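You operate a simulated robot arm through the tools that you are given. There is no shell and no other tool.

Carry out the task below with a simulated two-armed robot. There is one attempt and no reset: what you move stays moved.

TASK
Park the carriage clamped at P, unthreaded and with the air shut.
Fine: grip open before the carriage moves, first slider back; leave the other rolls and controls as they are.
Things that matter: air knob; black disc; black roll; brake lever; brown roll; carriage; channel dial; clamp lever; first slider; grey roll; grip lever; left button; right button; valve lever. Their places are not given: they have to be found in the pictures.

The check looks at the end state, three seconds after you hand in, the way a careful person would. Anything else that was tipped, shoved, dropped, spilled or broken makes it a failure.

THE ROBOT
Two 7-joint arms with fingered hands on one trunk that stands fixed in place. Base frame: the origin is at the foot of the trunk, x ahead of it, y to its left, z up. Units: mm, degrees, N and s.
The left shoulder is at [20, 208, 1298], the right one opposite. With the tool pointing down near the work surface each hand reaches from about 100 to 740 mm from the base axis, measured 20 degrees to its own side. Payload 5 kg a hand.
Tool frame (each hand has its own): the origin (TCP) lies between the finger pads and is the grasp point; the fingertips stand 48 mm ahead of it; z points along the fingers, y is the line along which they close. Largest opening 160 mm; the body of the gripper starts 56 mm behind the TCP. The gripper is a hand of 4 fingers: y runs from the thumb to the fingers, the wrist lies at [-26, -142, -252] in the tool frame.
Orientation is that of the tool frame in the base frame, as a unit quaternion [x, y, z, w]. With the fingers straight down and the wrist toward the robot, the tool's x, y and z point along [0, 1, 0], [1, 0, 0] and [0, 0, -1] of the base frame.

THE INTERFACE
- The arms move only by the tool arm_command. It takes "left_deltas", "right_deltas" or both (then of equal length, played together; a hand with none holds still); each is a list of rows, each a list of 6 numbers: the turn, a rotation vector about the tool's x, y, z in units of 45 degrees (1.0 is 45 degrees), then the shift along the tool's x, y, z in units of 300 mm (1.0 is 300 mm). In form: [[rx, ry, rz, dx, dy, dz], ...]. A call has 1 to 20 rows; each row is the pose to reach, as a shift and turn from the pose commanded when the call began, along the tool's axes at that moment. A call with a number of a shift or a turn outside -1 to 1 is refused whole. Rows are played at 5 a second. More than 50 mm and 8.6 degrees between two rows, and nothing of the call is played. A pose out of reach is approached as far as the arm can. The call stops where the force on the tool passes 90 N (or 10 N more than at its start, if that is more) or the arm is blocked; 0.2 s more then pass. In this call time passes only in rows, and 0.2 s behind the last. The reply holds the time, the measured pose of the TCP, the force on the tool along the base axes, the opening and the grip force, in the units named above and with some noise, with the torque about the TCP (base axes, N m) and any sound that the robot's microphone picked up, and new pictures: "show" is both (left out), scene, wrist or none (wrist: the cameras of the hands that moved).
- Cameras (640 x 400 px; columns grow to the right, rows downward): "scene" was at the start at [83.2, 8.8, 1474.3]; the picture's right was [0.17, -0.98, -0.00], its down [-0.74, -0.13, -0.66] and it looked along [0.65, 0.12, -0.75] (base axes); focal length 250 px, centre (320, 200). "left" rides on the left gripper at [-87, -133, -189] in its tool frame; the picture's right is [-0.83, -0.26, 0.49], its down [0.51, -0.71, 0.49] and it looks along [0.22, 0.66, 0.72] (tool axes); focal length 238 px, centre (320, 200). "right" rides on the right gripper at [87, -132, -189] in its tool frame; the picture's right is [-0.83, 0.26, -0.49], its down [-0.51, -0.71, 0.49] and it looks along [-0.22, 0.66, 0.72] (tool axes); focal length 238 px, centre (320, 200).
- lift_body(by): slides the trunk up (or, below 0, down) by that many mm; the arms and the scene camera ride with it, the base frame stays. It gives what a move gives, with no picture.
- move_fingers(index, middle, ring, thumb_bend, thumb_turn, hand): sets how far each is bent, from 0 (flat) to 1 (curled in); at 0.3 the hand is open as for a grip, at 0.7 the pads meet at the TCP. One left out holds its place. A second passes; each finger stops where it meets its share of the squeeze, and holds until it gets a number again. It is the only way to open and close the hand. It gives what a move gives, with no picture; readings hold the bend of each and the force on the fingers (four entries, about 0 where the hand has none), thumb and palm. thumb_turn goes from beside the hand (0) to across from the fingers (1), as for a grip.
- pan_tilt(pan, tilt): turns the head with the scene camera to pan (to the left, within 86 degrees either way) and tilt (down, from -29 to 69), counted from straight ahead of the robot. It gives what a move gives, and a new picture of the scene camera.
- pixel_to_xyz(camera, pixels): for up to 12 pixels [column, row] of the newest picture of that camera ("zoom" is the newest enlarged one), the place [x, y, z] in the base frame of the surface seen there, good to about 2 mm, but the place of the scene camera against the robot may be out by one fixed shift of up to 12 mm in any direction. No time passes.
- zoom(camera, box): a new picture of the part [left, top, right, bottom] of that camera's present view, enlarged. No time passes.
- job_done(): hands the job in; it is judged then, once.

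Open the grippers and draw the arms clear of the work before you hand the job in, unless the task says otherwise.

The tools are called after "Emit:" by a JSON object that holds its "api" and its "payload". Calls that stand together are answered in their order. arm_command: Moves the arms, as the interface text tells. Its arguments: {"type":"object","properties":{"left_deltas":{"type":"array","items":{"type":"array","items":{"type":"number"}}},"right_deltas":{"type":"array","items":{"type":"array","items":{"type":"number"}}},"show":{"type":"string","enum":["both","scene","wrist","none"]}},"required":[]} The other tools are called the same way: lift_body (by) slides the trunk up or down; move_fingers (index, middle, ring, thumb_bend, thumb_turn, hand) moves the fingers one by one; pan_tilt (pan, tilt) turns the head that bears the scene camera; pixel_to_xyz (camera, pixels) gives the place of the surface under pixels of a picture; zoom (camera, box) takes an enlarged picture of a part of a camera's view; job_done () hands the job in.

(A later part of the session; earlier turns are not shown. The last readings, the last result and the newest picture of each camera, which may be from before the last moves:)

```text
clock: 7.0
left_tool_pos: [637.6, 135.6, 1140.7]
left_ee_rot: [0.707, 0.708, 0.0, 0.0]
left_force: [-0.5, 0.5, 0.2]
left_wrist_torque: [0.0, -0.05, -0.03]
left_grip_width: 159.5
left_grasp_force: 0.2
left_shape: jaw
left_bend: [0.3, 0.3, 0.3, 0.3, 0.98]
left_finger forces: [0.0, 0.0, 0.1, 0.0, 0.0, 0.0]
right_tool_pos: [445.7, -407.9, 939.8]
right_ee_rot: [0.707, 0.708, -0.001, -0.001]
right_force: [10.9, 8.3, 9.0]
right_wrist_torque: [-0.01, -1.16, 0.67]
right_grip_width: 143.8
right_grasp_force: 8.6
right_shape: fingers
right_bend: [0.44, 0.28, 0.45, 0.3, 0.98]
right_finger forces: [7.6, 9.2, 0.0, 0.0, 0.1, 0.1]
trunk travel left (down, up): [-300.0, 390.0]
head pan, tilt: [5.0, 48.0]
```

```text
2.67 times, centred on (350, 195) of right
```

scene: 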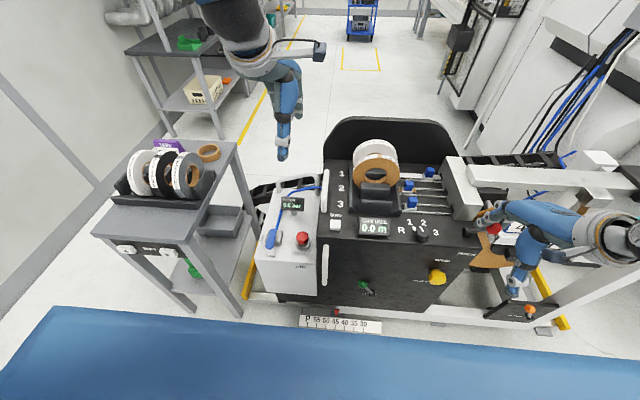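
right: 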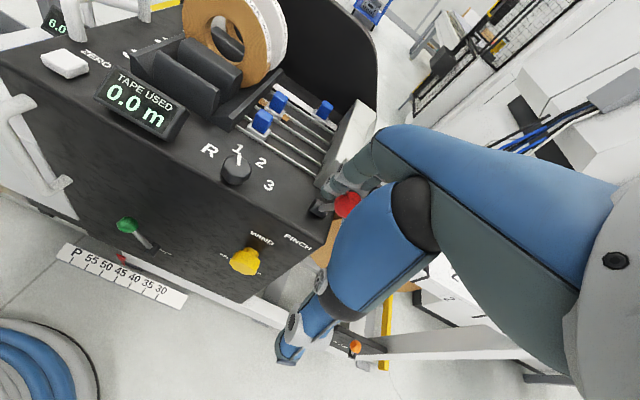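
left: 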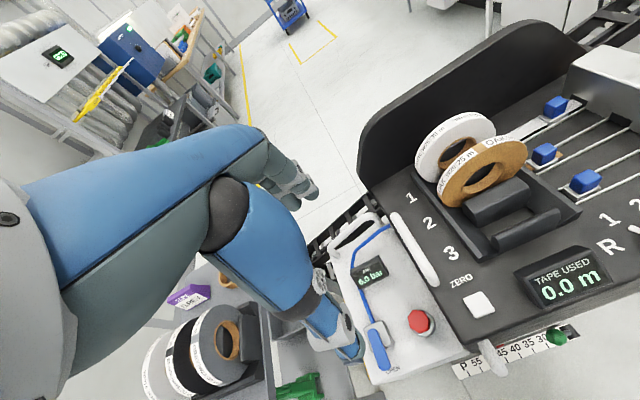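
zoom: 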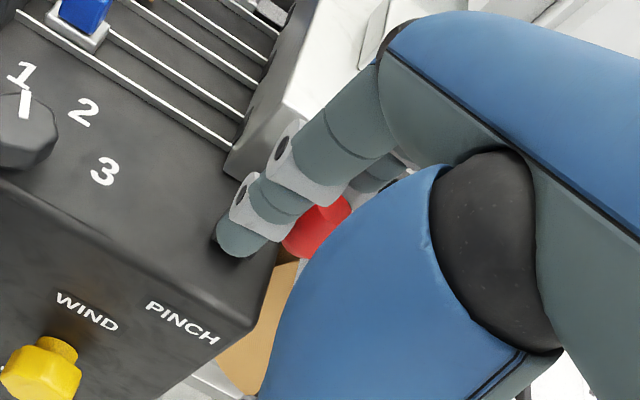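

The middle finger is stopped at 9 N with the lever not moving further: it's at its end stop. I open the fingers, back off forward a little and lift.

Emit:
{"api": "move_fingers", "payload": {"hand": "right", "index": 0.3, "middle": 0.3, "ring": 0.3}}

Emit:
{"api": "arm_command", "payload": {"right_deltas": [[0, 0, 0, 0, 0.06, 0], [0, 0, 0, 0, 0.1, -0.03], [0, 0, 0, 0, 0.1, -0.18], [0, 0, 0, 0, 0.1, -0.33], [0, 0, 0, 0, 0.1, -0.48], [0, 0, 0, 0, 0.1, -0.63]], "show": "both"}}

```text
clock: 8.0
left_tool_pos: [635.8, 136.0, 1140.3]
left_ee_rot: [0.706, 0.708, 0.0, 0.0]
left_force: [-0.4, 0.3, 0.0]
left_wrist_torque: [0.01, 0.03, 0.02]
left_grip_width: 159.5
left_grasp_force: 0.0
left_shape: jaw
left_bend: [0.3, 0.3, 0.3, 0.3, 0.98]
left_finger forces: [0.0, 0.0, 0.0, 0.0, 0.0, 0.1]
right_tool_pos: [442.7, -407.6, 941.0]
right_ee_rot: [0.706, 0.708, 0.0, -0.002]
right_force: [-3.3, 7.8, 6.7]
right_wrist_torque: [-0.07, -0.82, 0.76]
right_grip_width: 159.8
right_grasp_force: 12.3
right_shape: fingers
right_bend: [0.35, 0.28, 0.3, 0.3, 0.98]
right_finger forces: [13.2, 10.3, 0.0, 0.0, 0.1, 0.1]
trunk travel left (down, up): [-300.0, 390.0]
head pan, tilt: [5.0, 48.0]
```

```text
clock: 9.4
left_tool_pos: [638.8, 138.6, 1139.6]
left_ee_rot: [0.707, 0.708, -0.001, 0.0]
left_force: [1.1, 2.5, -0.6]
left_wrist_torque: [-0.37, 0.06, -0.1]
left_grip_width: 159.6
left_grasp_force: 0.2
left_shape: jaw
left_bend: [0.3, 0.3, 0.3, 0.3, 0.98]
left_finger forces: [0.0, 0.0, 0.0, 0.0, 0.0, 0.0]
right_tool_pos: [483.5, -415.2, 1135.8]
right_ee_rot: [0.713, 0.7, -0.001, 0.021]
right_force: [-2.6, 6.8, -1.8]
right_wrist_torque: [-0.42, -0.02, 0.01]
right_grip_width: 170.0
right_grasp_force: 0.0
right_shape: fingers
right_bend: [0.3, 0.3, 0.3, 0.3, 0.98]
right_finger forces: [0.0, 0.1, 0.1, 0.0, 0.1, 0.0]
trunk travel left (down, up): [-300.0, 390.0]
head pan, tilt: [5.0, 48.0]
```

scene: 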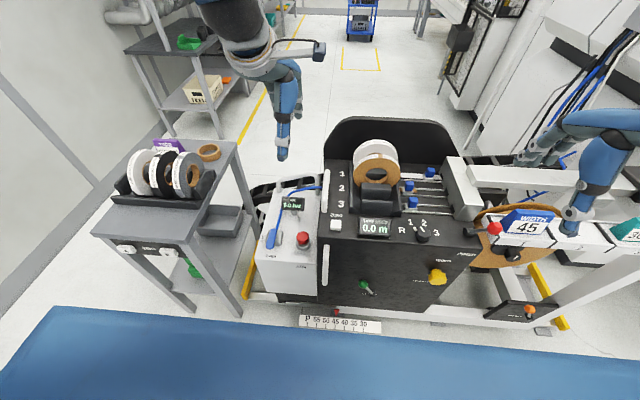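
right: 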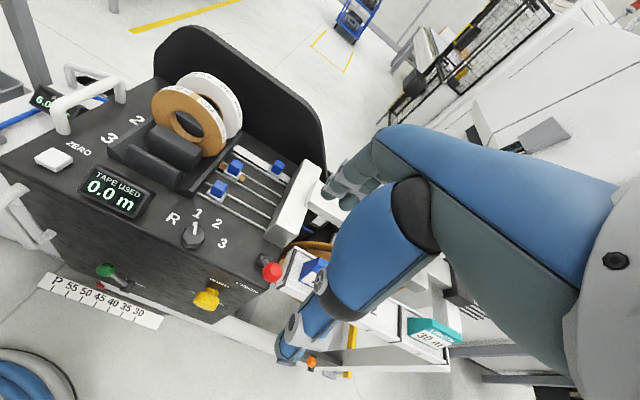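

The hand is clear. I zoom on the lever and the white pinch block to check its state.

Emit:
{"api": "zoom", "payload": {"camera": "scene", "box": [420, 140, 548, 250]}}

Emit:
{"api": "zoom", "payload": {"camera": "right", "box": [190, 130, 350, 310]}}

Emit:
{"api": "pixel_to_xyz", "payload": {"camera": "right", "pixels": [[271, 271], [268, 266], [276, 274], [264, 280], [252, 282]]}}

```text
3.64 times, centred on (484, 195) of scene
```

zoom: 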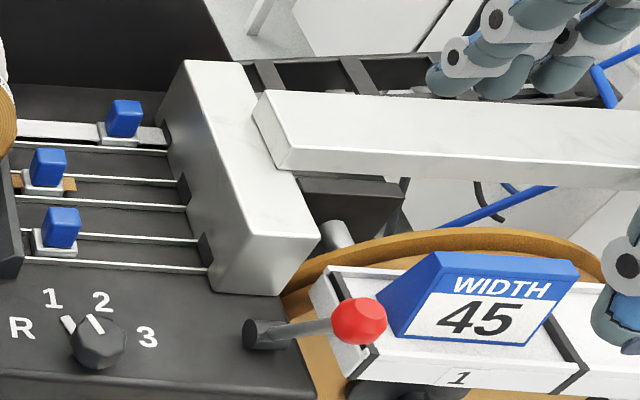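

```text
2.22 times, centred on (270, 220) of right
```

zoom: 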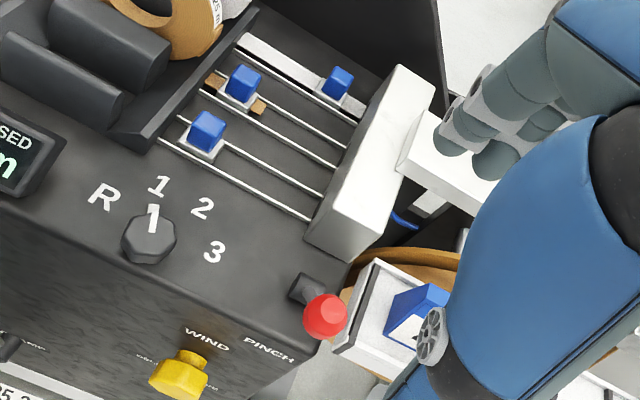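

```text
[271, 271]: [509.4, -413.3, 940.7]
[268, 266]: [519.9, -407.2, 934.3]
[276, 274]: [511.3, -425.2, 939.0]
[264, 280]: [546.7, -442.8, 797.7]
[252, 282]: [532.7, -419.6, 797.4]
```

The lever is thrown to the robot side and stays there. Next I prepare the right hand for slider 1: index straight, middle and ring curled, then look at the fingertip geometry.

Emit:
{"api": "move_fingers", "payload": {"hand": "right", "index": 0.1, "middle": 1.0, "ring": 1.0, "thumb_turn": 0.0, "thumb_bend": 0.3}}

Emit:
{"api": "arm_command", "payload": {"right_deltas": [[0, 0, 0, 0, 0.02, -0.05], [0, 0, 0, 0, 0.04, -0.1]], "show": "both"}}

```text
clock: 10.4
left_tool_pos: [637.3, 135.1, 1139.3]
left_ee_rot: [0.706, 0.708, 0.0, 0.001]
left_force: [0.8, 0.5, -0.2]
left_wrist_torque: [-0.04, -0.01, -0.01]
left_grip_width: 159.9
left_grasp_force: 0.2
left_shape: jaw
left_bend: [0.3, 0.3, 0.3, 0.3, 0.98]
left_finger forces: [0.0, 0.0, 0.0, 0.0, 0.0, 0.0]
right_tool_pos: [475.7, -408.8, 1129.0]
right_ee_rot: [0.707, 0.707, -0.001, 0.0]
right_force: [0.3, 0.2, 1.4]
right_wrist_torque: [-0.02, 0.03, 0.03]
right_grip_width: 245.8
right_grasp_force: 0.0
right_shape: fingers
right_bend: [0.1, 1.0, 1.0, 0.3, 0.0]
right_finger forces: [0.0, 0.0, 0.0, 0.0, 0.0, 0.1]
trunk travel left (down, up): [-300.0, 390.0]
head pan, tilt: [5.0, 48.0]
```

```text
clock: 11.0
left_tool_pos: [636.3, 134.2, 1139.7]
left_ee_rot: [0.707, 0.707, 0.0, -0.001]
left_force: [0.7, -0.7, 0.3]
left_wrist_torque: [-0.01, 0.0, -0.02]
left_grip_width: 159.7
left_grasp_force: 0.1
left_shape: jaw
left_bend: [0.3, 0.3, 0.3, 0.3, 0.98]
left_finger forces: [0.0, 0.0, 0.1, 0.0, 0.0, 0.0]
right_tool_pos: [486.0, -408.6, 1158.7]
right_ee_rot: [0.707, 0.708, 0.0, 0.0]
right_force: [-0.5, 0.0, -0.4]
right_wrist_torque: [-0.03, 0.01, 0.02]
right_grip_width: 245.9
right_grasp_force: 0.0
right_shape: fingers
right_bend: [0.1, 1.0, 1.0, 0.3, 0.0]
right_finger forces: [0.1, 0.0, 0.0, 0.0, 0.0, 0.0]
trunk travel left (down, up): [-300.0, 390.0]
head pan, tilt: [5.0, 48.0]
```

scene: 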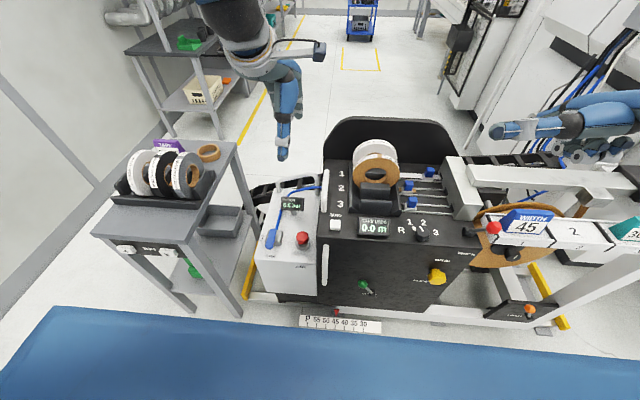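
right: 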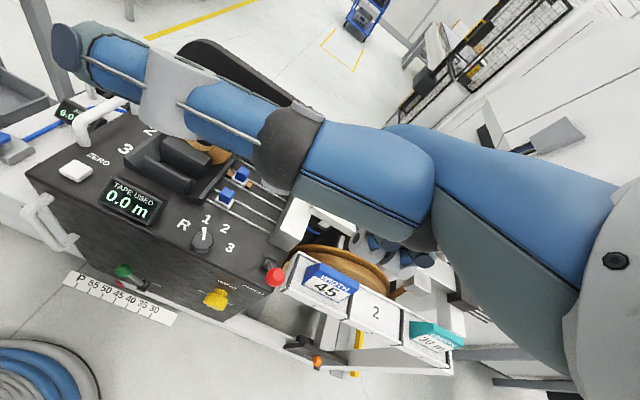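

Emit:
{"api": "zoom", "payload": {"camera": "scene", "box": [470, 60, 640, 190]}}

Emit:
{"api": "pixel_to_xyz", "payload": {"camera": "scene", "pixels": [[495, 131], [510, 128], [550, 125], [595, 100], [580, 118], [600, 145], [570, 150], [560, 130]]}}

```text
3.08 times, centred on (555, 125) of scene
```

zoom: 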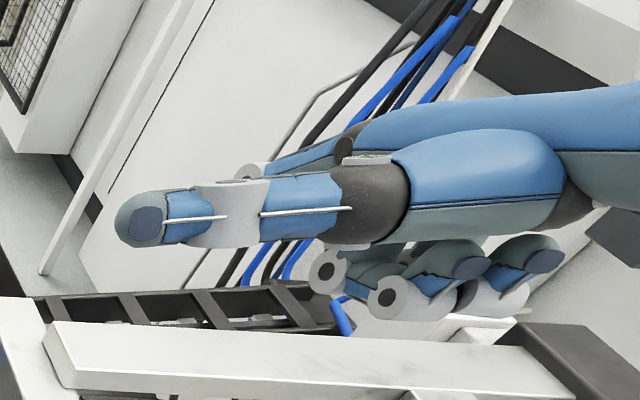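

```text
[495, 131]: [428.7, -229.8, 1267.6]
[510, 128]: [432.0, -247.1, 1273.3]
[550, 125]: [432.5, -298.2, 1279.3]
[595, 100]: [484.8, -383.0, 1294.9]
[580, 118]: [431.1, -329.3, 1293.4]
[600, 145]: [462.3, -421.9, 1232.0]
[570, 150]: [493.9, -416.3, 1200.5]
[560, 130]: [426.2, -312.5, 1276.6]
```

With the thumb at 0 it sticks out 180 mm sideways, which would threaten the rolls. I try the thumb curled in across the palm instead and look again.

Emit:
{"api": "move_fingers", "payload": {"hand": "right", "index": 0.1, "thumb_turn": 1.0, "thumb_bend": 1.0}}

Emit:
{"api": "pan_tilt", "payload": {"pan": -15, "tilt": 40}}

Emit:
{"api": "zoom", "payload": {"camera": "right", "box": [160, 80, 500, 360]}}

```text
clock: 12.0
left_tool_pos: [637.0, 134.2, 1140.7]
left_ee_rot: [0.707, 0.708, 0.0, 0.0]
left_force: [-0.3, -1.2, 0.1]
left_wrist_torque: [0.02, 0.0, 0.0]
left_grip_width: 159.7
left_grasp_force: 0.0
left_shape: jaw
left_bend: [0.3, 0.3, 0.3, 0.3, 0.98]
left_finger forces: [0.0, 0.1, 0.1, 0.0, 0.0, 0.0]
right_tool_pos: [486.1, -409.6, 1158.2]
right_ee_rot: [0.707, 0.707, 0.001, 0.0]
right_force: [-0.2, -0.9, -0.4]
right_wrist_torque: [0.02, 0.03, -0.01]
right_grip_width: 70.3
right_grasp_force: 0.1
right_shape: fingers
right_bend: [0.1, 1.0, 1.0, 1.0, 1.0]
right_finger forces: [0.0, 0.0, 0.0, 0.0, 0.0, 0.0]
trunk travel left (down, up): [-300.0, 390.0]
head pan, tilt: [5.0, 48.0]
```

```text
clock: 12.8
left_tool_pos: [636.4, 133.0, 1139.8]
left_ee_rot: [0.707, 0.708, 0.0, -0.001]
left_force: [0.6, 0.7, 0.7]
left_wrist_torque: [0.0, -0.01, 0.02]
left_grip_width: 159.5
left_grasp_force: 0.1
left_shape: jaw
left_bend: [0.3, 0.3, 0.3, 0.3, 0.98]
left_finger forces: [0.1, 0.0, 0.1, 0.0, 0.1, 0.0]
right_tool_pos: [486.0, -408.6, 1159.0]
right_ee_rot: [0.707, 0.707, 0.0, 0.001]
right_force: [0.5, -0.3, -0.5]
right_wrist_torque: [-0.02, 0.0, 0.0]
right_grip_width: 70.4
right_grasp_force: 0.1
right_shape: fingers
right_bend: [0.1, 1.0, 1.0, 1.0, 1.0]
right_finger forces: [0.0, 0.1, 0.1, 0.1, 0.1, 0.0]
trunk travel left (down, up): [-300.0, 390.0]
head pan, tilt: [-15.0, 40.0]
```

scene: 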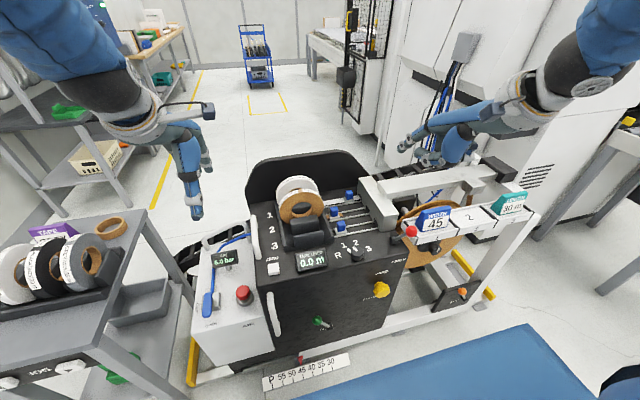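

```text
1.43 times, centred on (330, 220) of right
```

zoom: 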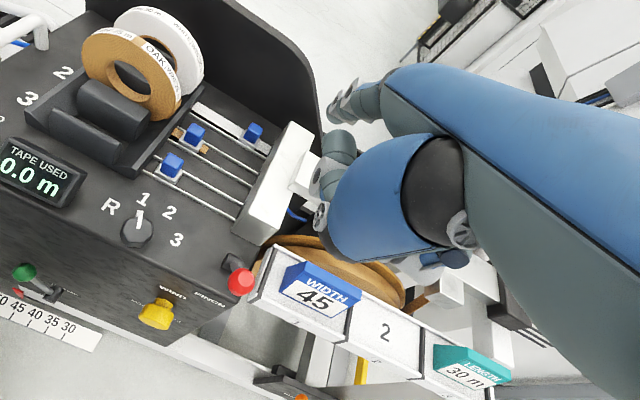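

Emit:
{"api": "zoom", "payload": {"camera": "scene", "box": [380, 80, 520, 190]}}

Emit:
{"api": "pixel_to_xyz", "payload": {"camera": "scene", "pixels": [[400, 149], [403, 147], [412, 138], [430, 124], [432, 157], [425, 165], [460, 140], [470, 150]]}}

```text
3.64 times, centred on (450, 135) of scene
```

zoom: 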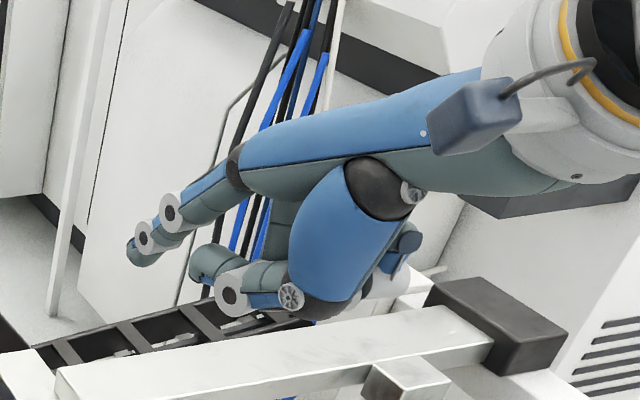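

```text
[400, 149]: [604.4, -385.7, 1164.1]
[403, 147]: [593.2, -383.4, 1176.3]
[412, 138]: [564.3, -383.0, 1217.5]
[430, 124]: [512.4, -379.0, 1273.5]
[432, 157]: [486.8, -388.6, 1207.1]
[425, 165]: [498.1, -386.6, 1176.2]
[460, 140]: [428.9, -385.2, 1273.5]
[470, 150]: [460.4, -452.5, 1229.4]
```

Index tip is about (+126, +25, −5) from the TCP and points ~40° forward of vertical; the curled thumb is nearly as low as the tip. I try thumb beside the hand and curled.

Emit:
{"api": "move_fingers", "payload": {"hand": "right", "thumb_turn": 0.0, "thumb_bend": 1.0}}

Emit:
{"api": "zoom", "payload": {"camera": "scene", "box": [360, 70, 540, 190]}}

Emit:
{"api": "zoom", "payload": {"camera": "right", "box": [160, 80, 500, 360]}}

```text
clock: 13.8
left_tool_pos: [636.7, 133.4, 1139.5]
left_ee_rot: [0.707, 0.708, 0.0, 0.0]
left_force: [-0.3, 0.9, 0.6]
left_wrist_torque: [-0.01, -0.02, -0.01]
left_grip_width: 159.5
left_grasp_force: 0.2
left_shape: jaw
left_bend: [0.3, 0.3, 0.3, 0.3, 0.98]
left_finger forces: [0.0, 0.1, 0.0, 0.0, 0.1, 0.1]
right_tool_pos: [487.0, -410.0, 1158.4]
right_ee_rot: [0.707, 0.707, 0.0, 0.0]
right_force: [-0.9, -0.5, -0.4]
right_wrist_torque: [0.01, 0.04, 0.01]
right_grip_width: 90.9
right_grasp_force: 0.1
right_shape: fingers
right_bend: [0.1, 1.0, 1.0, 1.0, 0.0]
right_finger forces: [0.0, 0.0, 0.0, 0.0, 0.0, 0.0]
trunk travel left (down, up): [-300.0, 390.0]
head pan, tilt: [-15.0, 40.0]
```

```text
3.33 times, centred on (450, 130) of scene
```

zoom: 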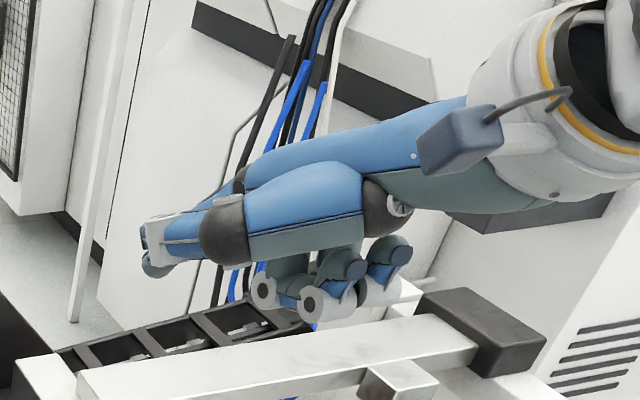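

```text
1.43 times, centred on (330, 220) of right
```

zoom: 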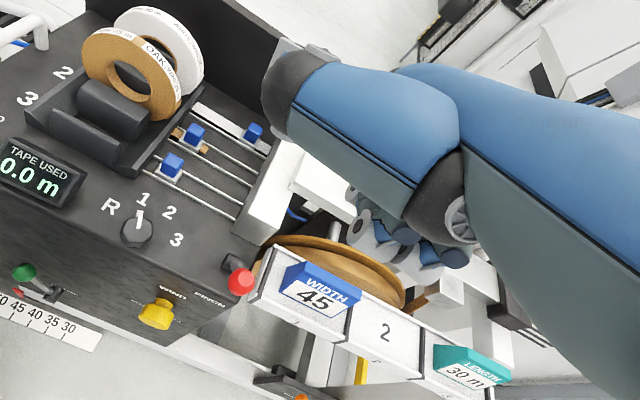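

Emit:
{"api": "pixel_to_xyz", "payload": {"camera": "scene", "pixels": [[433, 158], [448, 161], [456, 164], [462, 158], [424, 143], [402, 142], [400, 149], [412, 142], [440, 138], [445, 125]]}}

Emit:
{"api": "pixel_to_xyz", "payload": {"camera": "right", "pixels": [[300, 140], [315, 115], [300, 165], [330, 120], [345, 230], [360, 250], [390, 250], [420, 255]]}}

```text
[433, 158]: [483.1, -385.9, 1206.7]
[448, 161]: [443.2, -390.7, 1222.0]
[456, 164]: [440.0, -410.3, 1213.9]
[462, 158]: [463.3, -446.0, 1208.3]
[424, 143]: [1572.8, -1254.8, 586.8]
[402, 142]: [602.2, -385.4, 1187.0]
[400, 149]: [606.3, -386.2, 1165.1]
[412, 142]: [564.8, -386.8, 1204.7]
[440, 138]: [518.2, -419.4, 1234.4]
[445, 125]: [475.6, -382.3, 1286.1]
```

```text
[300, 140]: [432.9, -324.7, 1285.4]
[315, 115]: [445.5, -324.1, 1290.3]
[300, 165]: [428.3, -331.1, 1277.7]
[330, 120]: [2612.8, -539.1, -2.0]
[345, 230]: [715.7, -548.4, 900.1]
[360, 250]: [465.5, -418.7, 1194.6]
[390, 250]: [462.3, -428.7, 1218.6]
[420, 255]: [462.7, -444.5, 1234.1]
```

In this configuration the curled fingers sit ~35–40 mm above the index tip and the thumb is high. I'll yaw the hand 30° to the right (so curled fingers stay clear of the white block) and shift to about (600,−335,1160).

Emit:
{"api": "arm_command", "payload": {"right_deltas": [[0, 0, 0.134, 0.05, 0.075, 0], [0, 0, 0.267, 0.1, 0.15, 0], [0, 0, 0.4, 0.148, 0.226, 0], [0, 0, 0.534, 0.198, 0.302, 0], [0, 0, 0.667, 0.247, 0.377, 0]], "show": "both"}}

```text
clock: 15.0
left_tool_pos: [638.7, 134.0, 1140.0]
left_ee_rot: [0.707, 0.707, -0.001, -0.002]
left_force: [0.7, 1.2, -0.5]
left_wrist_torque: [-0.1, 0.08, -0.02]
left_grip_width: 159.4
left_grasp_force: 0.0
left_shape: jaw
left_bend: [0.3, 0.3, 0.3, 0.3, 0.98]
left_finger forces: [0.1, 0.1, 0.0, 0.0, 0.0, 0.0]
right_tool_pos: [601.3, -332.5, 1157.7]
right_ee_rot: [0.867, 0.499, 0.0, 0.0]
right_force: [-0.2, 1.1, -0.8]
right_wrist_torque: [-0.03, 0.02, -0.03]
right_grip_width: 90.1
right_grasp_force: 0.0
right_shape: fingers
right_bend: [0.1, 1.0, 1.0, 1.0, 0.0]
right_finger forces: [0.0, 0.1, 0.0, 0.0, 0.0, 0.0]
trunk travel left (down, up): [-300.0, 390.0]
head pan, tilt: [-15.0, 40.0]
```

scene: 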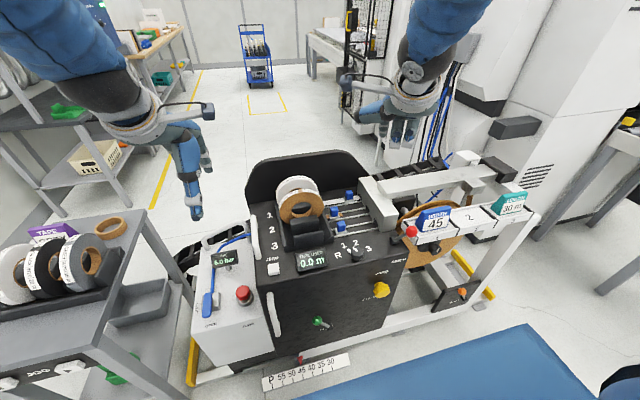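
right: 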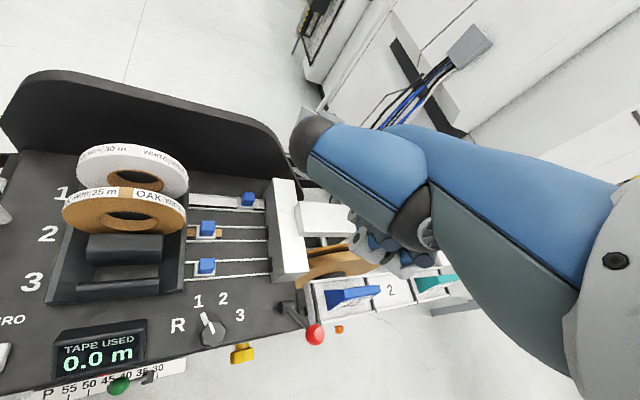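

Before reaching out I lower the trunk by 150 mm to bring the shoulder nearer the slider height; both hands stay well above everything (tips ≥ 950).

Emit:
{"api": "lift_body", "payload": {"by": -150}}

```text
clock: 16.8
left_tool_pos: [637.4, 133.3, 990.4]
left_ee_rot: [0.707, 0.708, 0.0, 0.0]
left_force: [0.1, 0.4, 0.3]
left_wrist_torque: [-0.01, -0.01, 0.02]
left_grip_width: 159.7
left_grasp_force: 0.0
left_shape: jaw
left_bend: [0.3, 0.3, 0.3, 0.3, 0.98]
left_finger forces: [0.1, 0.0, 0.0, 0.0, 0.0, 0.1]
right_tool_pos: [601.5, -333.6, 1007.1]
right_ee_rot: [0.866, 0.5, 0.0, -0.001]
right_force: [-0.8, -0.4, 0.9]
right_wrist_torque: [-0.01, -0.02, 0.0]
right_grip_width: 90.5
right_grasp_force: 0.2
right_shape: fingers
right_bend: [0.1, 1.0, 1.0, 1.0, 0.0]
right_finger forces: [0.0, 0.0, 0.1, 0.1, 0.1, 0.1]
trunk travel left (down, up): [-150.0, 540.0]
head pan, tilt: [-15.0, 40.0]
```

Emit:
{"api": "arm_command", "payload": {"right_deltas": [[0, 0, 0, 0.043, 0.08, 0.03], [0, 0, 0, 0.087, 0.163, 0.09], [0, 0, 0, 0.13, 0.245, 0.18], [0, 0, 0, 0.173, 0.326, 0.273]], "show": "both"}}

Emit:
{"api": "pan_tilt", "payload": {"pan": -15, "tilt": 40}}

```text
clock: 17.8
left_tool_pos: [638.2, 131.9, 988.6]
left_ee_rot: [0.707, 0.707, 0.0, -0.001]
left_force: [-0.1, 0.3, -1.0]
left_wrist_torque: [0.01, 0.07, -0.03]
left_grip_width: 159.3
left_grasp_force: 0.0
left_shape: jaw
left_bend: [0.3, 0.3, 0.3, 0.3, 0.98]
left_finger forces: [0.0, 0.0, 0.0, 0.0, 0.1, 0.0]
right_tool_pos: [712.5, -340.0, 922.2]
right_ee_rot: [0.867, 0.499, -0.001, 0.0]
right_force: [0.4, -0.3, 1.3]
right_wrist_torque: [0.03, 0.12, 0.02]
right_grip_width: 90.3
right_grasp_force: 0.1
right_shape: fingers
right_bend: [0.1, 1.0, 1.0, 1.0, 0.0]
right_finger forces: [0.0, 0.0, 0.1, 0.0, 0.0, 0.0]
trunk travel left (down, up): [-150.0, 540.0]
head pan, tilt: [-15.0, 40.0]
```

scene: 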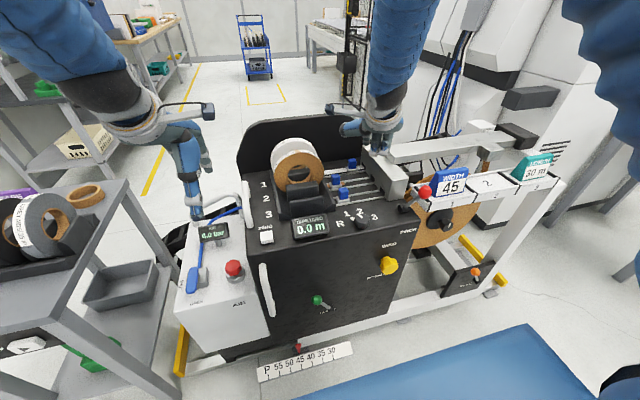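
right: 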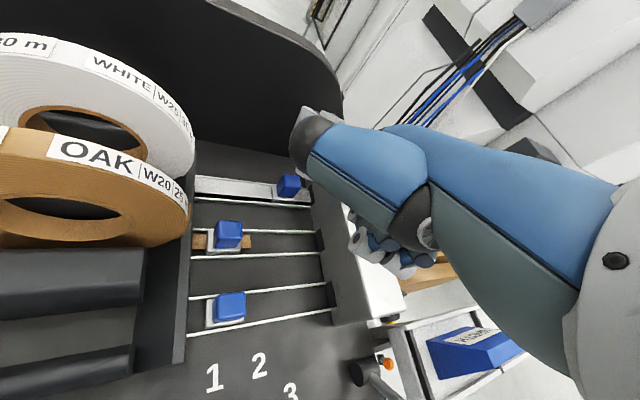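

```text
clock: 18.4
left_tool_pos: [637.5, 135.2, 990.2]
left_ee_rot: [0.707, 0.708, 0.0, 0.0]
left_force: [0.8, -1.0, 0.4]
left_wrist_torque: [0.03, -0.08, 0.0]
left_grip_width: 159.3
left_grasp_force: 0.2
left_shape: jaw
left_bend: [0.3, 0.3, 0.3, 0.3, 0.98]
left_finger forces: [0.1, 0.0, 0.0, 0.1, 0.0, 0.0]
right_tool_pos: [710.8, -338.8, 923.3]
right_ee_rot: [0.866, 0.5, 0.0, 0.0]
right_force: [0.1, 0.2, -0.4]
right_wrist_torque: [0.01, -0.02, -0.01]
right_grip_width: 90.4
right_grasp_force: 0.1
right_shape: fingers
right_bend: [0.1, 1.0, 1.0, 1.0, 0.0]
right_finger forces: [0.0, 0.0, 0.0, 0.0, 0.0, 0.0]
trunk travel left (down, up): [-150.0, 540.0]
head pan, tilt: [-15.0, 40.0]
```

scene: 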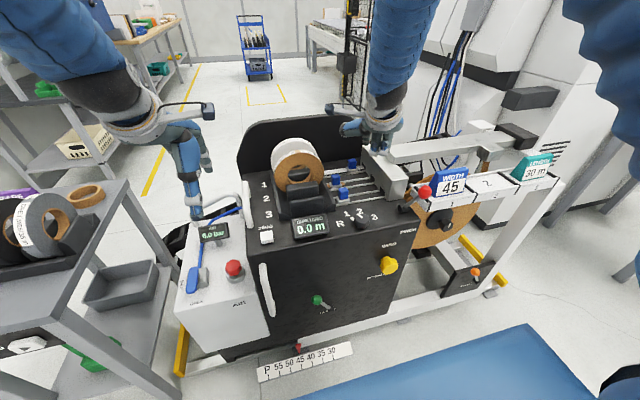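

The pose was reached. I look at the index tip near slider 1 from the scene and left cameras.

Emit:
{"api": "zoom", "payload": {"camera": "scene", "box": [320, 90, 440, 210]}}

Emit:
{"api": "zoom", "payload": {"camera": "left", "box": [400, 0, 640, 200]}}

```text
3.33 times, centred on (380, 150) of scene
```

zoom: 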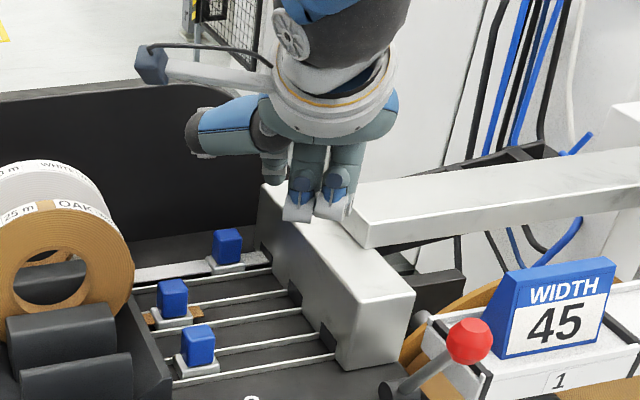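

```text
2.00 times, centred on (520, 100) of left
```

zoom: 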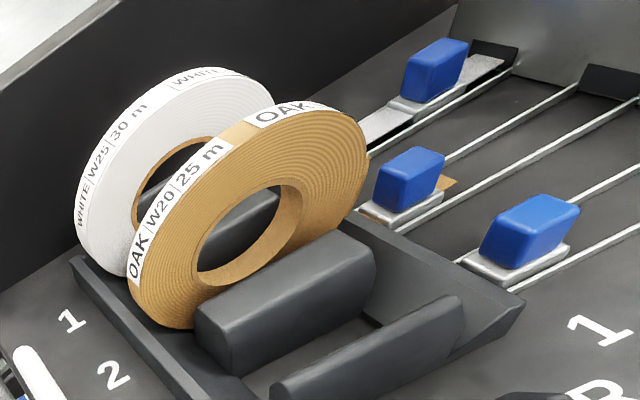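

Emit:
{"api": "pixel_to_xyz", "payload": {"camera": "scene", "pixels": [[369, 153], [379, 153], [371, 142], [385, 145], [340, 132], [362, 142], [347, 163], [365, 135]]}}

Emit:
{"api": "zoom", "payload": {"camera": "right", "box": [240, 90, 460, 290]}}

```text
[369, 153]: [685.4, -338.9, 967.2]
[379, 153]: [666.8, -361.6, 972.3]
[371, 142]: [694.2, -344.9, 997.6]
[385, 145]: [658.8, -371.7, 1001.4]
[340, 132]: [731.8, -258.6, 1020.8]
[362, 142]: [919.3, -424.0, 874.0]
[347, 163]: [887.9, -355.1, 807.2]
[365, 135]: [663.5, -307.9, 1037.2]
```

```text
2.00 times, centred on (350, 190) of right
```

zoom: 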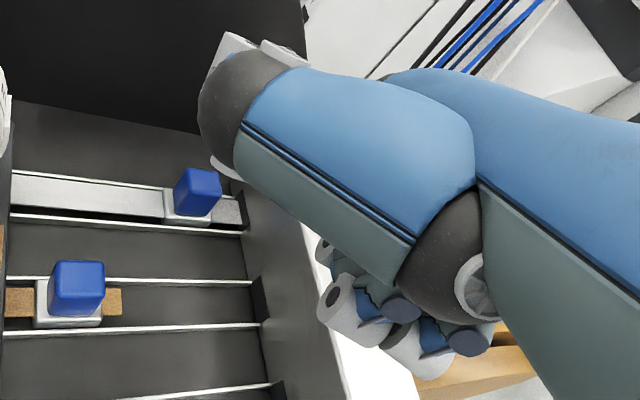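

Curled fingers' underside is about 33 mm above TCP height and at y ≥ −370, so they'll clear the block face (−395). I lower until the estimated tip is at z≈865 and check with the left camera.

Emit:
{"api": "arm_command", "payload": {"right_deltas": [[0, 0, 0, 0.021, 0.023, 0.08], [0, 0, 0, 0.021, 0.023, 0.13], [0, 0, 0, 0.021, 0.023, 0.177]], "show": "wrist"}}

Emit:
{"api": "zoom", "payload": {"camera": "left", "box": [480, 0, 640, 100]}}

Emit:
{"api": "zoom", "payload": {"camera": "scene", "box": [320, 90, 440, 210]}}

```text
clock: 19.2
left_tool_pos: [639.3, 133.6, 989.2]
left_ee_rot: [0.708, 0.707, 0.0, -0.001]
left_force: [2.4, -2.9, -2.3]
left_wrist_torque: [0.23, 0.2, 0.0]
left_grip_width: 159.9
left_grasp_force: 0.1
left_shape: jaw
left_bend: [0.3, 0.3, 0.3, 0.3, 0.98]
left_finger forces: [0.0, 0.0, 0.0, 0.0, 0.0, 0.1]
right_tool_pos: [730.5, -334.3, 885.2]
right_ee_rot: [0.864, 0.504, 0.009, 0.007]
right_force: [4.4, 7.5, 13.8]
right_wrist_torque: [-0.69, -0.81, 1.03]
right_grip_width: 89.1
right_grasp_force: 7.7
right_shape: fingers
right_bend: [0.08, 1.0, 1.0, 1.0, 0.0]
right_finger forces: [14.8, 0.0, 0.0, 0.0, 0.0, 0.0]
trunk travel left (down, up): [-150.0, 540.0]
head pan, tilt: [-15.0, 40.0]
stopped in row 3 (right hand): the force on the tool passed its limit at 100 N (the readings are from after the stop); the commanded pose is now the measured one
```

right: 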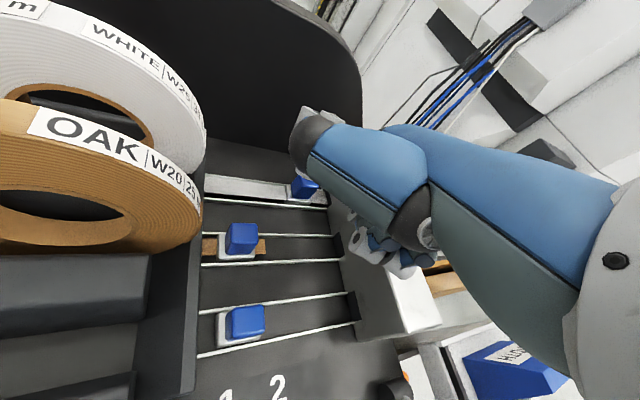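

```text
4.00 times, centred on (560, 50) of left
```

zoom: 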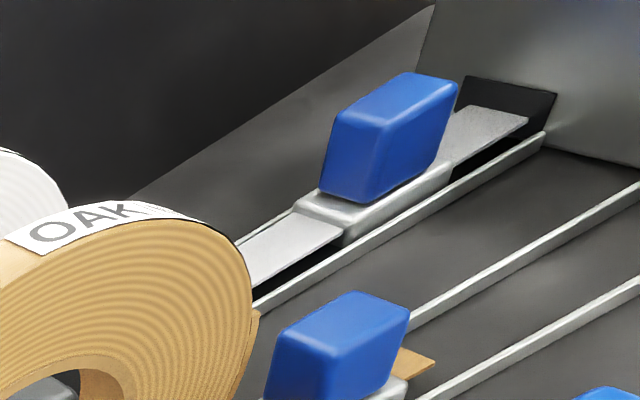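

```text
3.33 times, centred on (380, 150) of scene
```

zoom: 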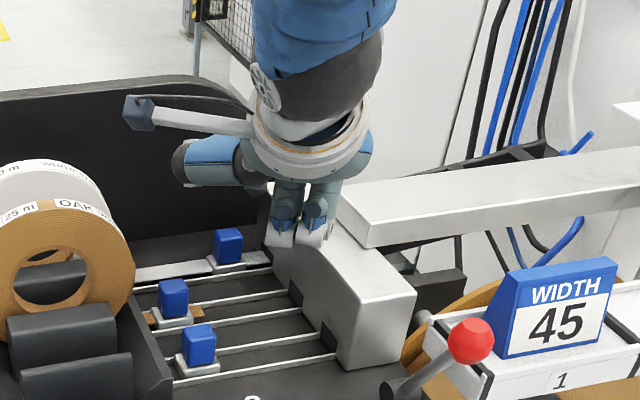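

The index finger touched something (stopped at z=885) – probably the top of the white block, so my tip estimate was off. I lift straight up 90 mm and re-measure the fingertip.

Emit:
{"api": "arm_command", "payload": {"right_deltas": [[0, 0, 0, 0, 0, -0.1], [0, 0, 0, 0, 0, -0.2], [0, 0, 0, 0, 0, -0.3]], "show": "both"}}

Emit:
{"api": "move_fingers", "payload": {"hand": "right", "index": 0.1, "thumb_turn": 1.0, "thumb_bend": 0.3}}

Emit:
{"api": "zoom", "payload": {"camera": "right", "box": [240, 60, 440, 260]}}

```text
clock: 20.0
left_tool_pos: [635.8, 134.9, 990.8]
left_ee_rot: [0.707, 0.707, 0.0, 0.0]
left_force: [-1.2, -0.6, 0.4]
left_wrist_torque: [0.03, -0.06, 0.01]
left_grip_width: 159.8
left_grasp_force: 0.0
left_shape: jaw
left_bend: [0.3, 0.3, 0.3, 0.3, 0.98]
left_finger forces: [0.0, 0.1, 0.0, 0.0, 0.0, 0.0]
right_tool_pos: [722.4, -335.2, 973.2]
right_ee_rot: [0.865, 0.502, 0.006, 0.005]
right_force: [-0.9, 0.6, -0.9]
right_wrist_torque: [-0.04, -0.13, -0.05]
right_grip_width: 90.7
right_grasp_force: 0.1
right_shape: fingers
right_bend: [0.1, 1.0, 1.0, 1.0, 0.0]
right_finger forces: [0.0, 0.0, 0.0, 0.0, 0.1, 0.0]
trunk travel left (down, up): [-150.0, 540.0]
head pan, tilt: [-15.0, 40.0]
```

scene: 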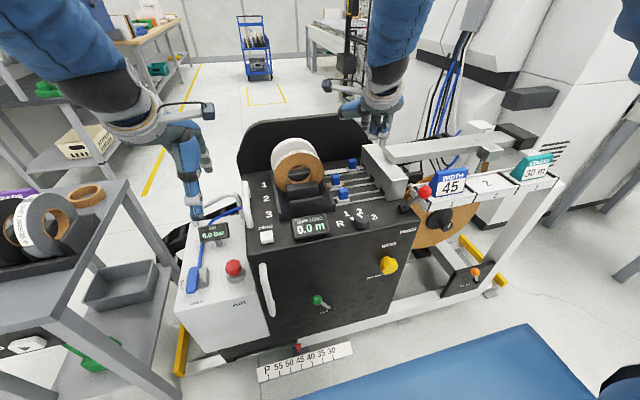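
right: 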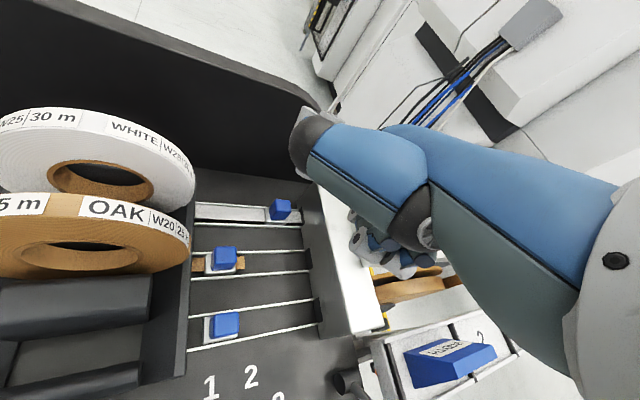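

```text
clock: 21.0
left_tool_pos: [638.1, 134.2, 990.0]
left_ee_rot: [0.707, 0.707, 0.001, 0.0]
left_force: [0.4, 0.0, -0.4]
left_wrist_torque: [0.01, 0.02, -0.01]
left_grip_width: 159.8
left_grasp_force: 0.0
left_shape: jaw
left_bend: [0.3, 0.3, 0.3, 0.3, 0.98]
left_finger forces: [0.1, 0.1, 0.1, 0.0, 0.0, 0.1]
right_tool_pos: [723.3, -334.9, 972.4]
right_ee_rot: [0.865, 0.502, 0.006, 0.005]
right_force: [-0.4, -0.2, -0.6]
right_wrist_torque: [-0.03, -0.01, -0.02]
right_grip_width: 215.5
right_grasp_force: 0.1
right_shape: fingers
right_bend: [0.1, 1.0, 1.0, 0.3, 0.97]
right_finger forces: [0.0, 0.0, 0.1, 0.0, 0.1, 0.0]
trunk travel left (down, up): [-150.0, 540.0]
head pan, tilt: [-15.0, 40.0]
```

```text
2.00 times, centred on (340, 160) of right
```

zoom: 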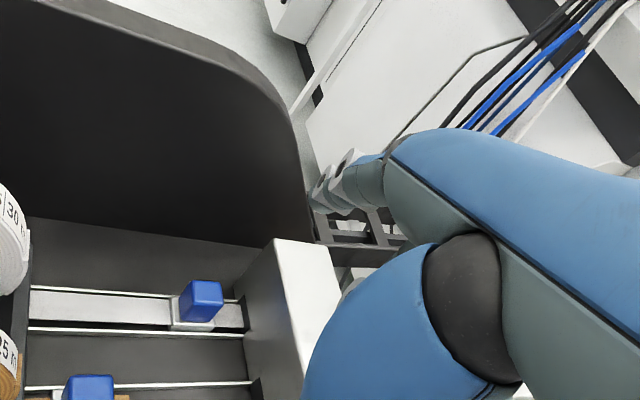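

Emit:
{"api": "pixel_to_xyz", "payload": {"camera": "zoom", "pixels": [[318, 203], [322, 210], [330, 195], [345, 185], [365, 185], [312, 198], [335, 207], [320, 180], [345, 160], [205, 290], [300, 260], [325, 260]]}}

```text
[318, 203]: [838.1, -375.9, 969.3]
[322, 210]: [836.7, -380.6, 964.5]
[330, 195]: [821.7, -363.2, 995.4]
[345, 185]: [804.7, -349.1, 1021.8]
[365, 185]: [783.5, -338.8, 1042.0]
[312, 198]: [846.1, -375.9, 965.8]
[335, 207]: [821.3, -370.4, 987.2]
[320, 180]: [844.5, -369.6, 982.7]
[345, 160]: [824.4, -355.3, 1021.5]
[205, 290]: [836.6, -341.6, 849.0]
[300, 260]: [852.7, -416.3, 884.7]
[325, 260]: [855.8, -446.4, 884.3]
```

The tip is at (842,−380,963), as estimated; the finger simply is too wide/sloped for the gap with this yaw. Better idea: use the ring finger as pusher (curled index/middle then lie to the left, away from the block) with no yaw. I first check heights of the roll and holders to the left.

Emit:
{"api": "pixel_to_xyz", "payload": {"camera": "right", "pixels": [[130, 235], [150, 220], [170, 230], [80, 295], [140, 290], [60, 345], [130, 375], [160, 300], [185, 240], [100, 205], [175, 290], [120, 220]]}}

Emit:
{"api": "move_fingers", "payload": {"hand": "right", "index": 1.0, "middle": 1.0, "ring": 0.1, "thumb_turn": 0.0, "thumb_bend": 1.0}}

```text
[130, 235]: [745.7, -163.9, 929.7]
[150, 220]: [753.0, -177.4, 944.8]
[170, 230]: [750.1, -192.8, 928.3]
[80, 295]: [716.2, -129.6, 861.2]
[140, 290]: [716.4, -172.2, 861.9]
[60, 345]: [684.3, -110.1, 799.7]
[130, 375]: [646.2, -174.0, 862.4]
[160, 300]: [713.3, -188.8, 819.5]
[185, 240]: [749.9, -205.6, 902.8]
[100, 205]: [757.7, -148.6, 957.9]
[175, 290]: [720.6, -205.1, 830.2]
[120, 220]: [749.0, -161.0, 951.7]
```

```text
clock: 22.0
left_tool_pos: [636.5, 133.9, 990.1]
left_ee_rot: [0.707, 0.707, 0.0, 0.0]
left_force: [-0.3, -0.2, -0.1]
left_wrist_torque: [0.0, -0.04, 0.05]
left_grip_width: 159.5
left_grasp_force: 0.0
left_shape: jaw
left_bend: [0.3, 0.3, 0.3, 0.3, 0.98]
left_finger forces: [0.0, 0.0, 0.0, 0.0, 0.0, 0.0]
right_tool_pos: [724.1, -335.6, 971.6]
right_ee_rot: [0.865, 0.502, 0.006, 0.005]
right_force: [-0.6, 0.1, -0.9]
right_wrist_torque: [-0.01, 0.0, -0.02]
right_grip_width: 100.7
right_grasp_force: 0.1
right_shape: fingers
right_bend: [0.88, 1.0, 0.1, 1.0, 0.0]
right_finger forces: [0.1, 0.1, 0.0, 0.0, 0.0, 0.1]
trunk travel left (down, up): [-150.0, 540.0]
head pan, tilt: [-15.0, 40.0]
```

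Holders top out at z≈862 and the oak roll's face is at x≈746, so a thumb at x<710 will clear. I turn the hand back to yaw 0 and hover at about (705,−330,965).

Emit:
{"api": "arm_command", "payload": {"right_deltas": [[0, 0, -0.134, -0.003, -0.013, 0], [0, 0, -0.267, -0.006, -0.026, 0], [0, 0, -0.4, -0.01, -0.038, 0], [0, 0, -0.534, -0.013, -0.051, 0.01], [0, 0, -0.667, -0.016, -0.064, 0.02]], "show": "both"}}

Emit:
{"api": "zoom", "payload": {"camera": "left", "box": [480, 0, 640, 100]}}

Emit:
{"api": "zoom", "payload": {"camera": "scene", "box": [320, 90, 440, 210]}}

```text
clock: 23.2
left_tool_pos: [636.3, 132.8, 989.8]
left_ee_rot: [0.707, 0.707, 0.001, -0.001]
left_force: [1.2, -0.2, -0.8]
left_wrist_torque: [0.09, 0.01, 0.05]
left_grip_width: 159.8
left_grasp_force: 0.0
left_shape: jaw
left_bend: [0.3, 0.3, 0.3, 0.3, 0.98]
left_finger forces: [0.0, 0.0, 0.0, 0.0, 0.1, 0.1]
right_tool_pos: [704.5, -330.3, 965.0]
right_ee_rot: [0.705, 0.709, 0.005, 0.006]
right_force: [0.3, -0.3, -0.2]
right_wrist_torque: [0.05, 0.01, 0.01]
right_grip_width: 79.7
right_grasp_force: 0.0
right_shape: fingers
right_bend: [1.0, 1.0, 0.1, 1.0, 0.0]
right_finger forces: [0.1, 0.1, 0.0, 0.1, 0.0, 0.0]
trunk travel left (down, up): [-150.0, 540.0]
head pan, tilt: [-15.0, 40.0]
```

scene: 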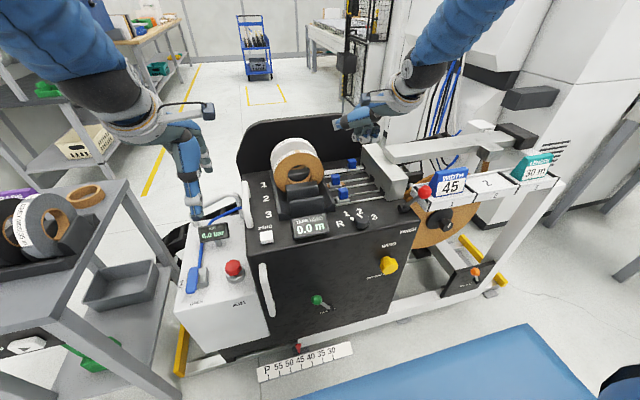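
right: 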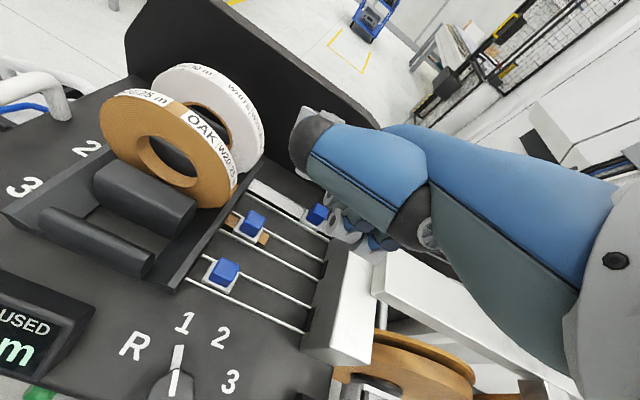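

```text
4.00 times, centred on (560, 50) of left
```

zoom: 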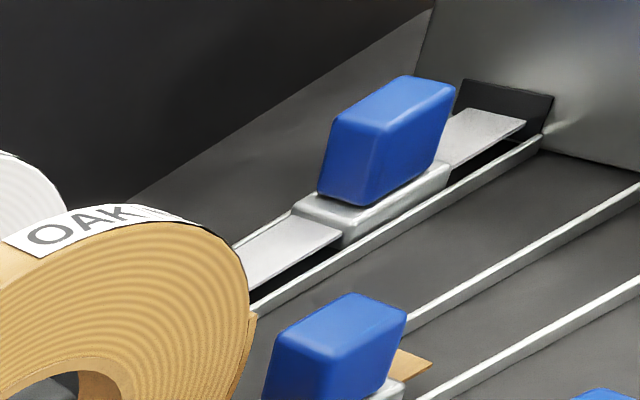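

```text
3.33 times, centred on (380, 150) of scene
```

zoom: 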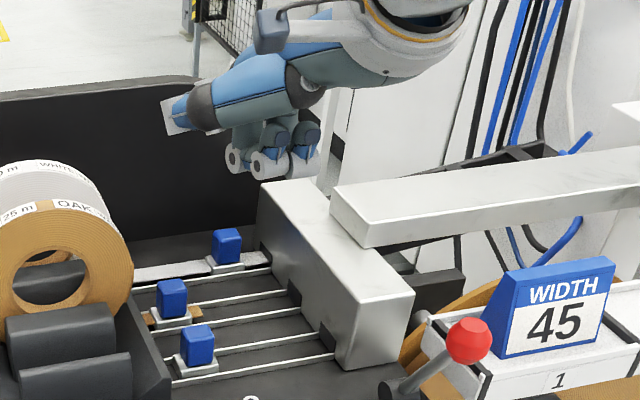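

Emit:
{"api": "pixel_to_xyz", "payload": {"camera": "zoom", "pixels": [[237, 158], [265, 165], [300, 165], [275, 135], [305, 140], [315, 110], [250, 135], [180, 120], [340, 130], [325, 180]]}}

Emit:
{"api": "pixel_to_xyz", "payload": {"camera": "right", "pixels": [[340, 228], [355, 235], [380, 242], [335, 210], [330, 190], [375, 230]]}}

Emit:
{"api": "zoom", "payload": {"camera": "right", "box": [270, 140, 470, 290]}}

```text
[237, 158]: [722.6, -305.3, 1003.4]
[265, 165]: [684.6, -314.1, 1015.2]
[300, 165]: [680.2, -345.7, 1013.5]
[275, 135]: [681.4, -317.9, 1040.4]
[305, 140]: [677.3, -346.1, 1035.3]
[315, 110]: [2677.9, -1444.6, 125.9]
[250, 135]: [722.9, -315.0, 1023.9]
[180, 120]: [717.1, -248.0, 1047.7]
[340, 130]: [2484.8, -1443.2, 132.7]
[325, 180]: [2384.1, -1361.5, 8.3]
```

```text
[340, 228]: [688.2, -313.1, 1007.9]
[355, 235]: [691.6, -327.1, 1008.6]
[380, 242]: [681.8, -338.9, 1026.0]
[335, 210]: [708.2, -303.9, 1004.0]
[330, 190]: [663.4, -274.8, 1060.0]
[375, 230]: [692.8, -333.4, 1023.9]
```

```text
2.67 times, centred on (370, 215) of right
```

zoom: 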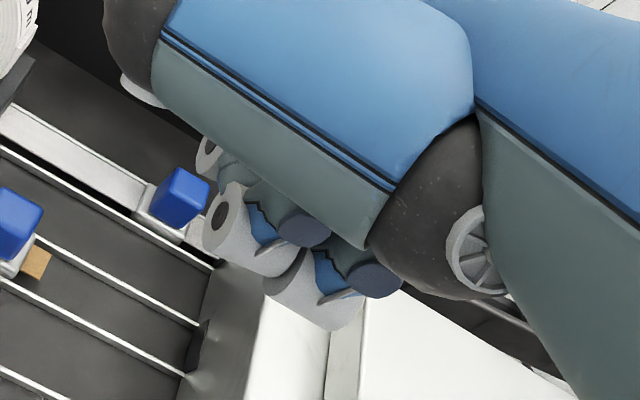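

The curled index/middle are at y≈−314/−346; the ring finger is extended but hidden. I turn the left hand's camera (yaw right 25°, tilt up ~13°) to watch the ring fingertip at slider 1.

Emit:
{"api": "arm_command", "payload": {"left_deltas": [[-0.06, 0, 0.11, 0, 0, -0.02], [-0.12, 0, 0.22, 0, 0, -0.04], [-0.18, 0, 0.33, 0, 0, -0.06], [-0.24, 0, 0.44, 0, 0, -0.08], [-0.3, 0, 0.55, 0, 0, -0.1]], "show": "wrist"}}

```text
clock: 24.4
left_tool_pos: [635.5, 134.5, 1020.8]
left_ee_rot: [0.836, 0.535, 0.083, 0.082]
left_force: [-0.6, 0.5, 0.0]
left_wrist_torque: [-0.06, 0.0, 0.04]
left_grip_width: 159.7
left_grasp_force: 0.0
left_shape: jaw
left_bend: [0.3, 0.3, 0.3, 0.3, 0.98]
left_finger forces: [0.1, 0.0, 0.0, 0.0, 0.0, 0.0]
right_tool_pos: [705.0, -328.7, 967.3]
right_ee_rot: [0.704, 0.71, 0.004, 0.007]
right_force: [-0.3, 0.6, -0.4]
right_wrist_torque: [-0.08, 0.0, -0.02]
right_grip_width: 80.1
right_grasp_force: 0.1
right_shape: fingers
right_bend: [1.0, 1.0, 0.1, 1.0, 0.0]
right_finger forces: [0.0, 0.0, 0.1, 0.1, 0.0, 0.0]
trunk travel left (down, up): [-150.0, 540.0]
head pan, tilt: [-15.0, 40.0]
```

left: 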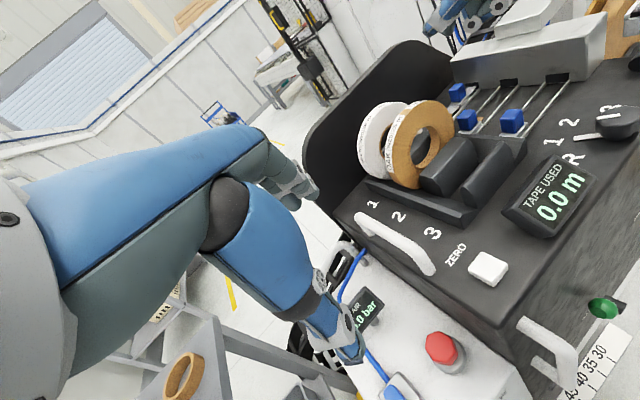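

Emit:
{"api": "zoom", "payload": {"camera": "left", "box": [400, 0, 560, 100]}}

```text
4.00 times, centred on (480, 50) of left
```

zoom: 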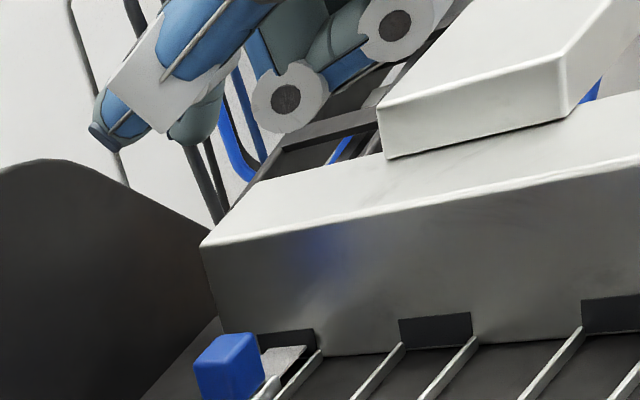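

Emit:
{"api": "pixel_to_xyz", "payload": {"camera": "zoom", "pixels": [[190, 133], [205, 115], [180, 138], [110, 135], [100, 145], [285, 125], [395, 55], [150, 110], [180, 60], [230, 375], [225, 245], [320, 180]]}}

```text
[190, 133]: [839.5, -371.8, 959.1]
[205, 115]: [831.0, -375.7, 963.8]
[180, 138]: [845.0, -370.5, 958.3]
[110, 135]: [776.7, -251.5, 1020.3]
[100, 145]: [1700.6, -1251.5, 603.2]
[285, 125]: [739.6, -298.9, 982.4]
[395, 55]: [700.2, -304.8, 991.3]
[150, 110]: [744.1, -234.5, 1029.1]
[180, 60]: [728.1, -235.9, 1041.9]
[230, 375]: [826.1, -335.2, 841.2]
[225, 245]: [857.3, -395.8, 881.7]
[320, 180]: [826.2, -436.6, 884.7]
```

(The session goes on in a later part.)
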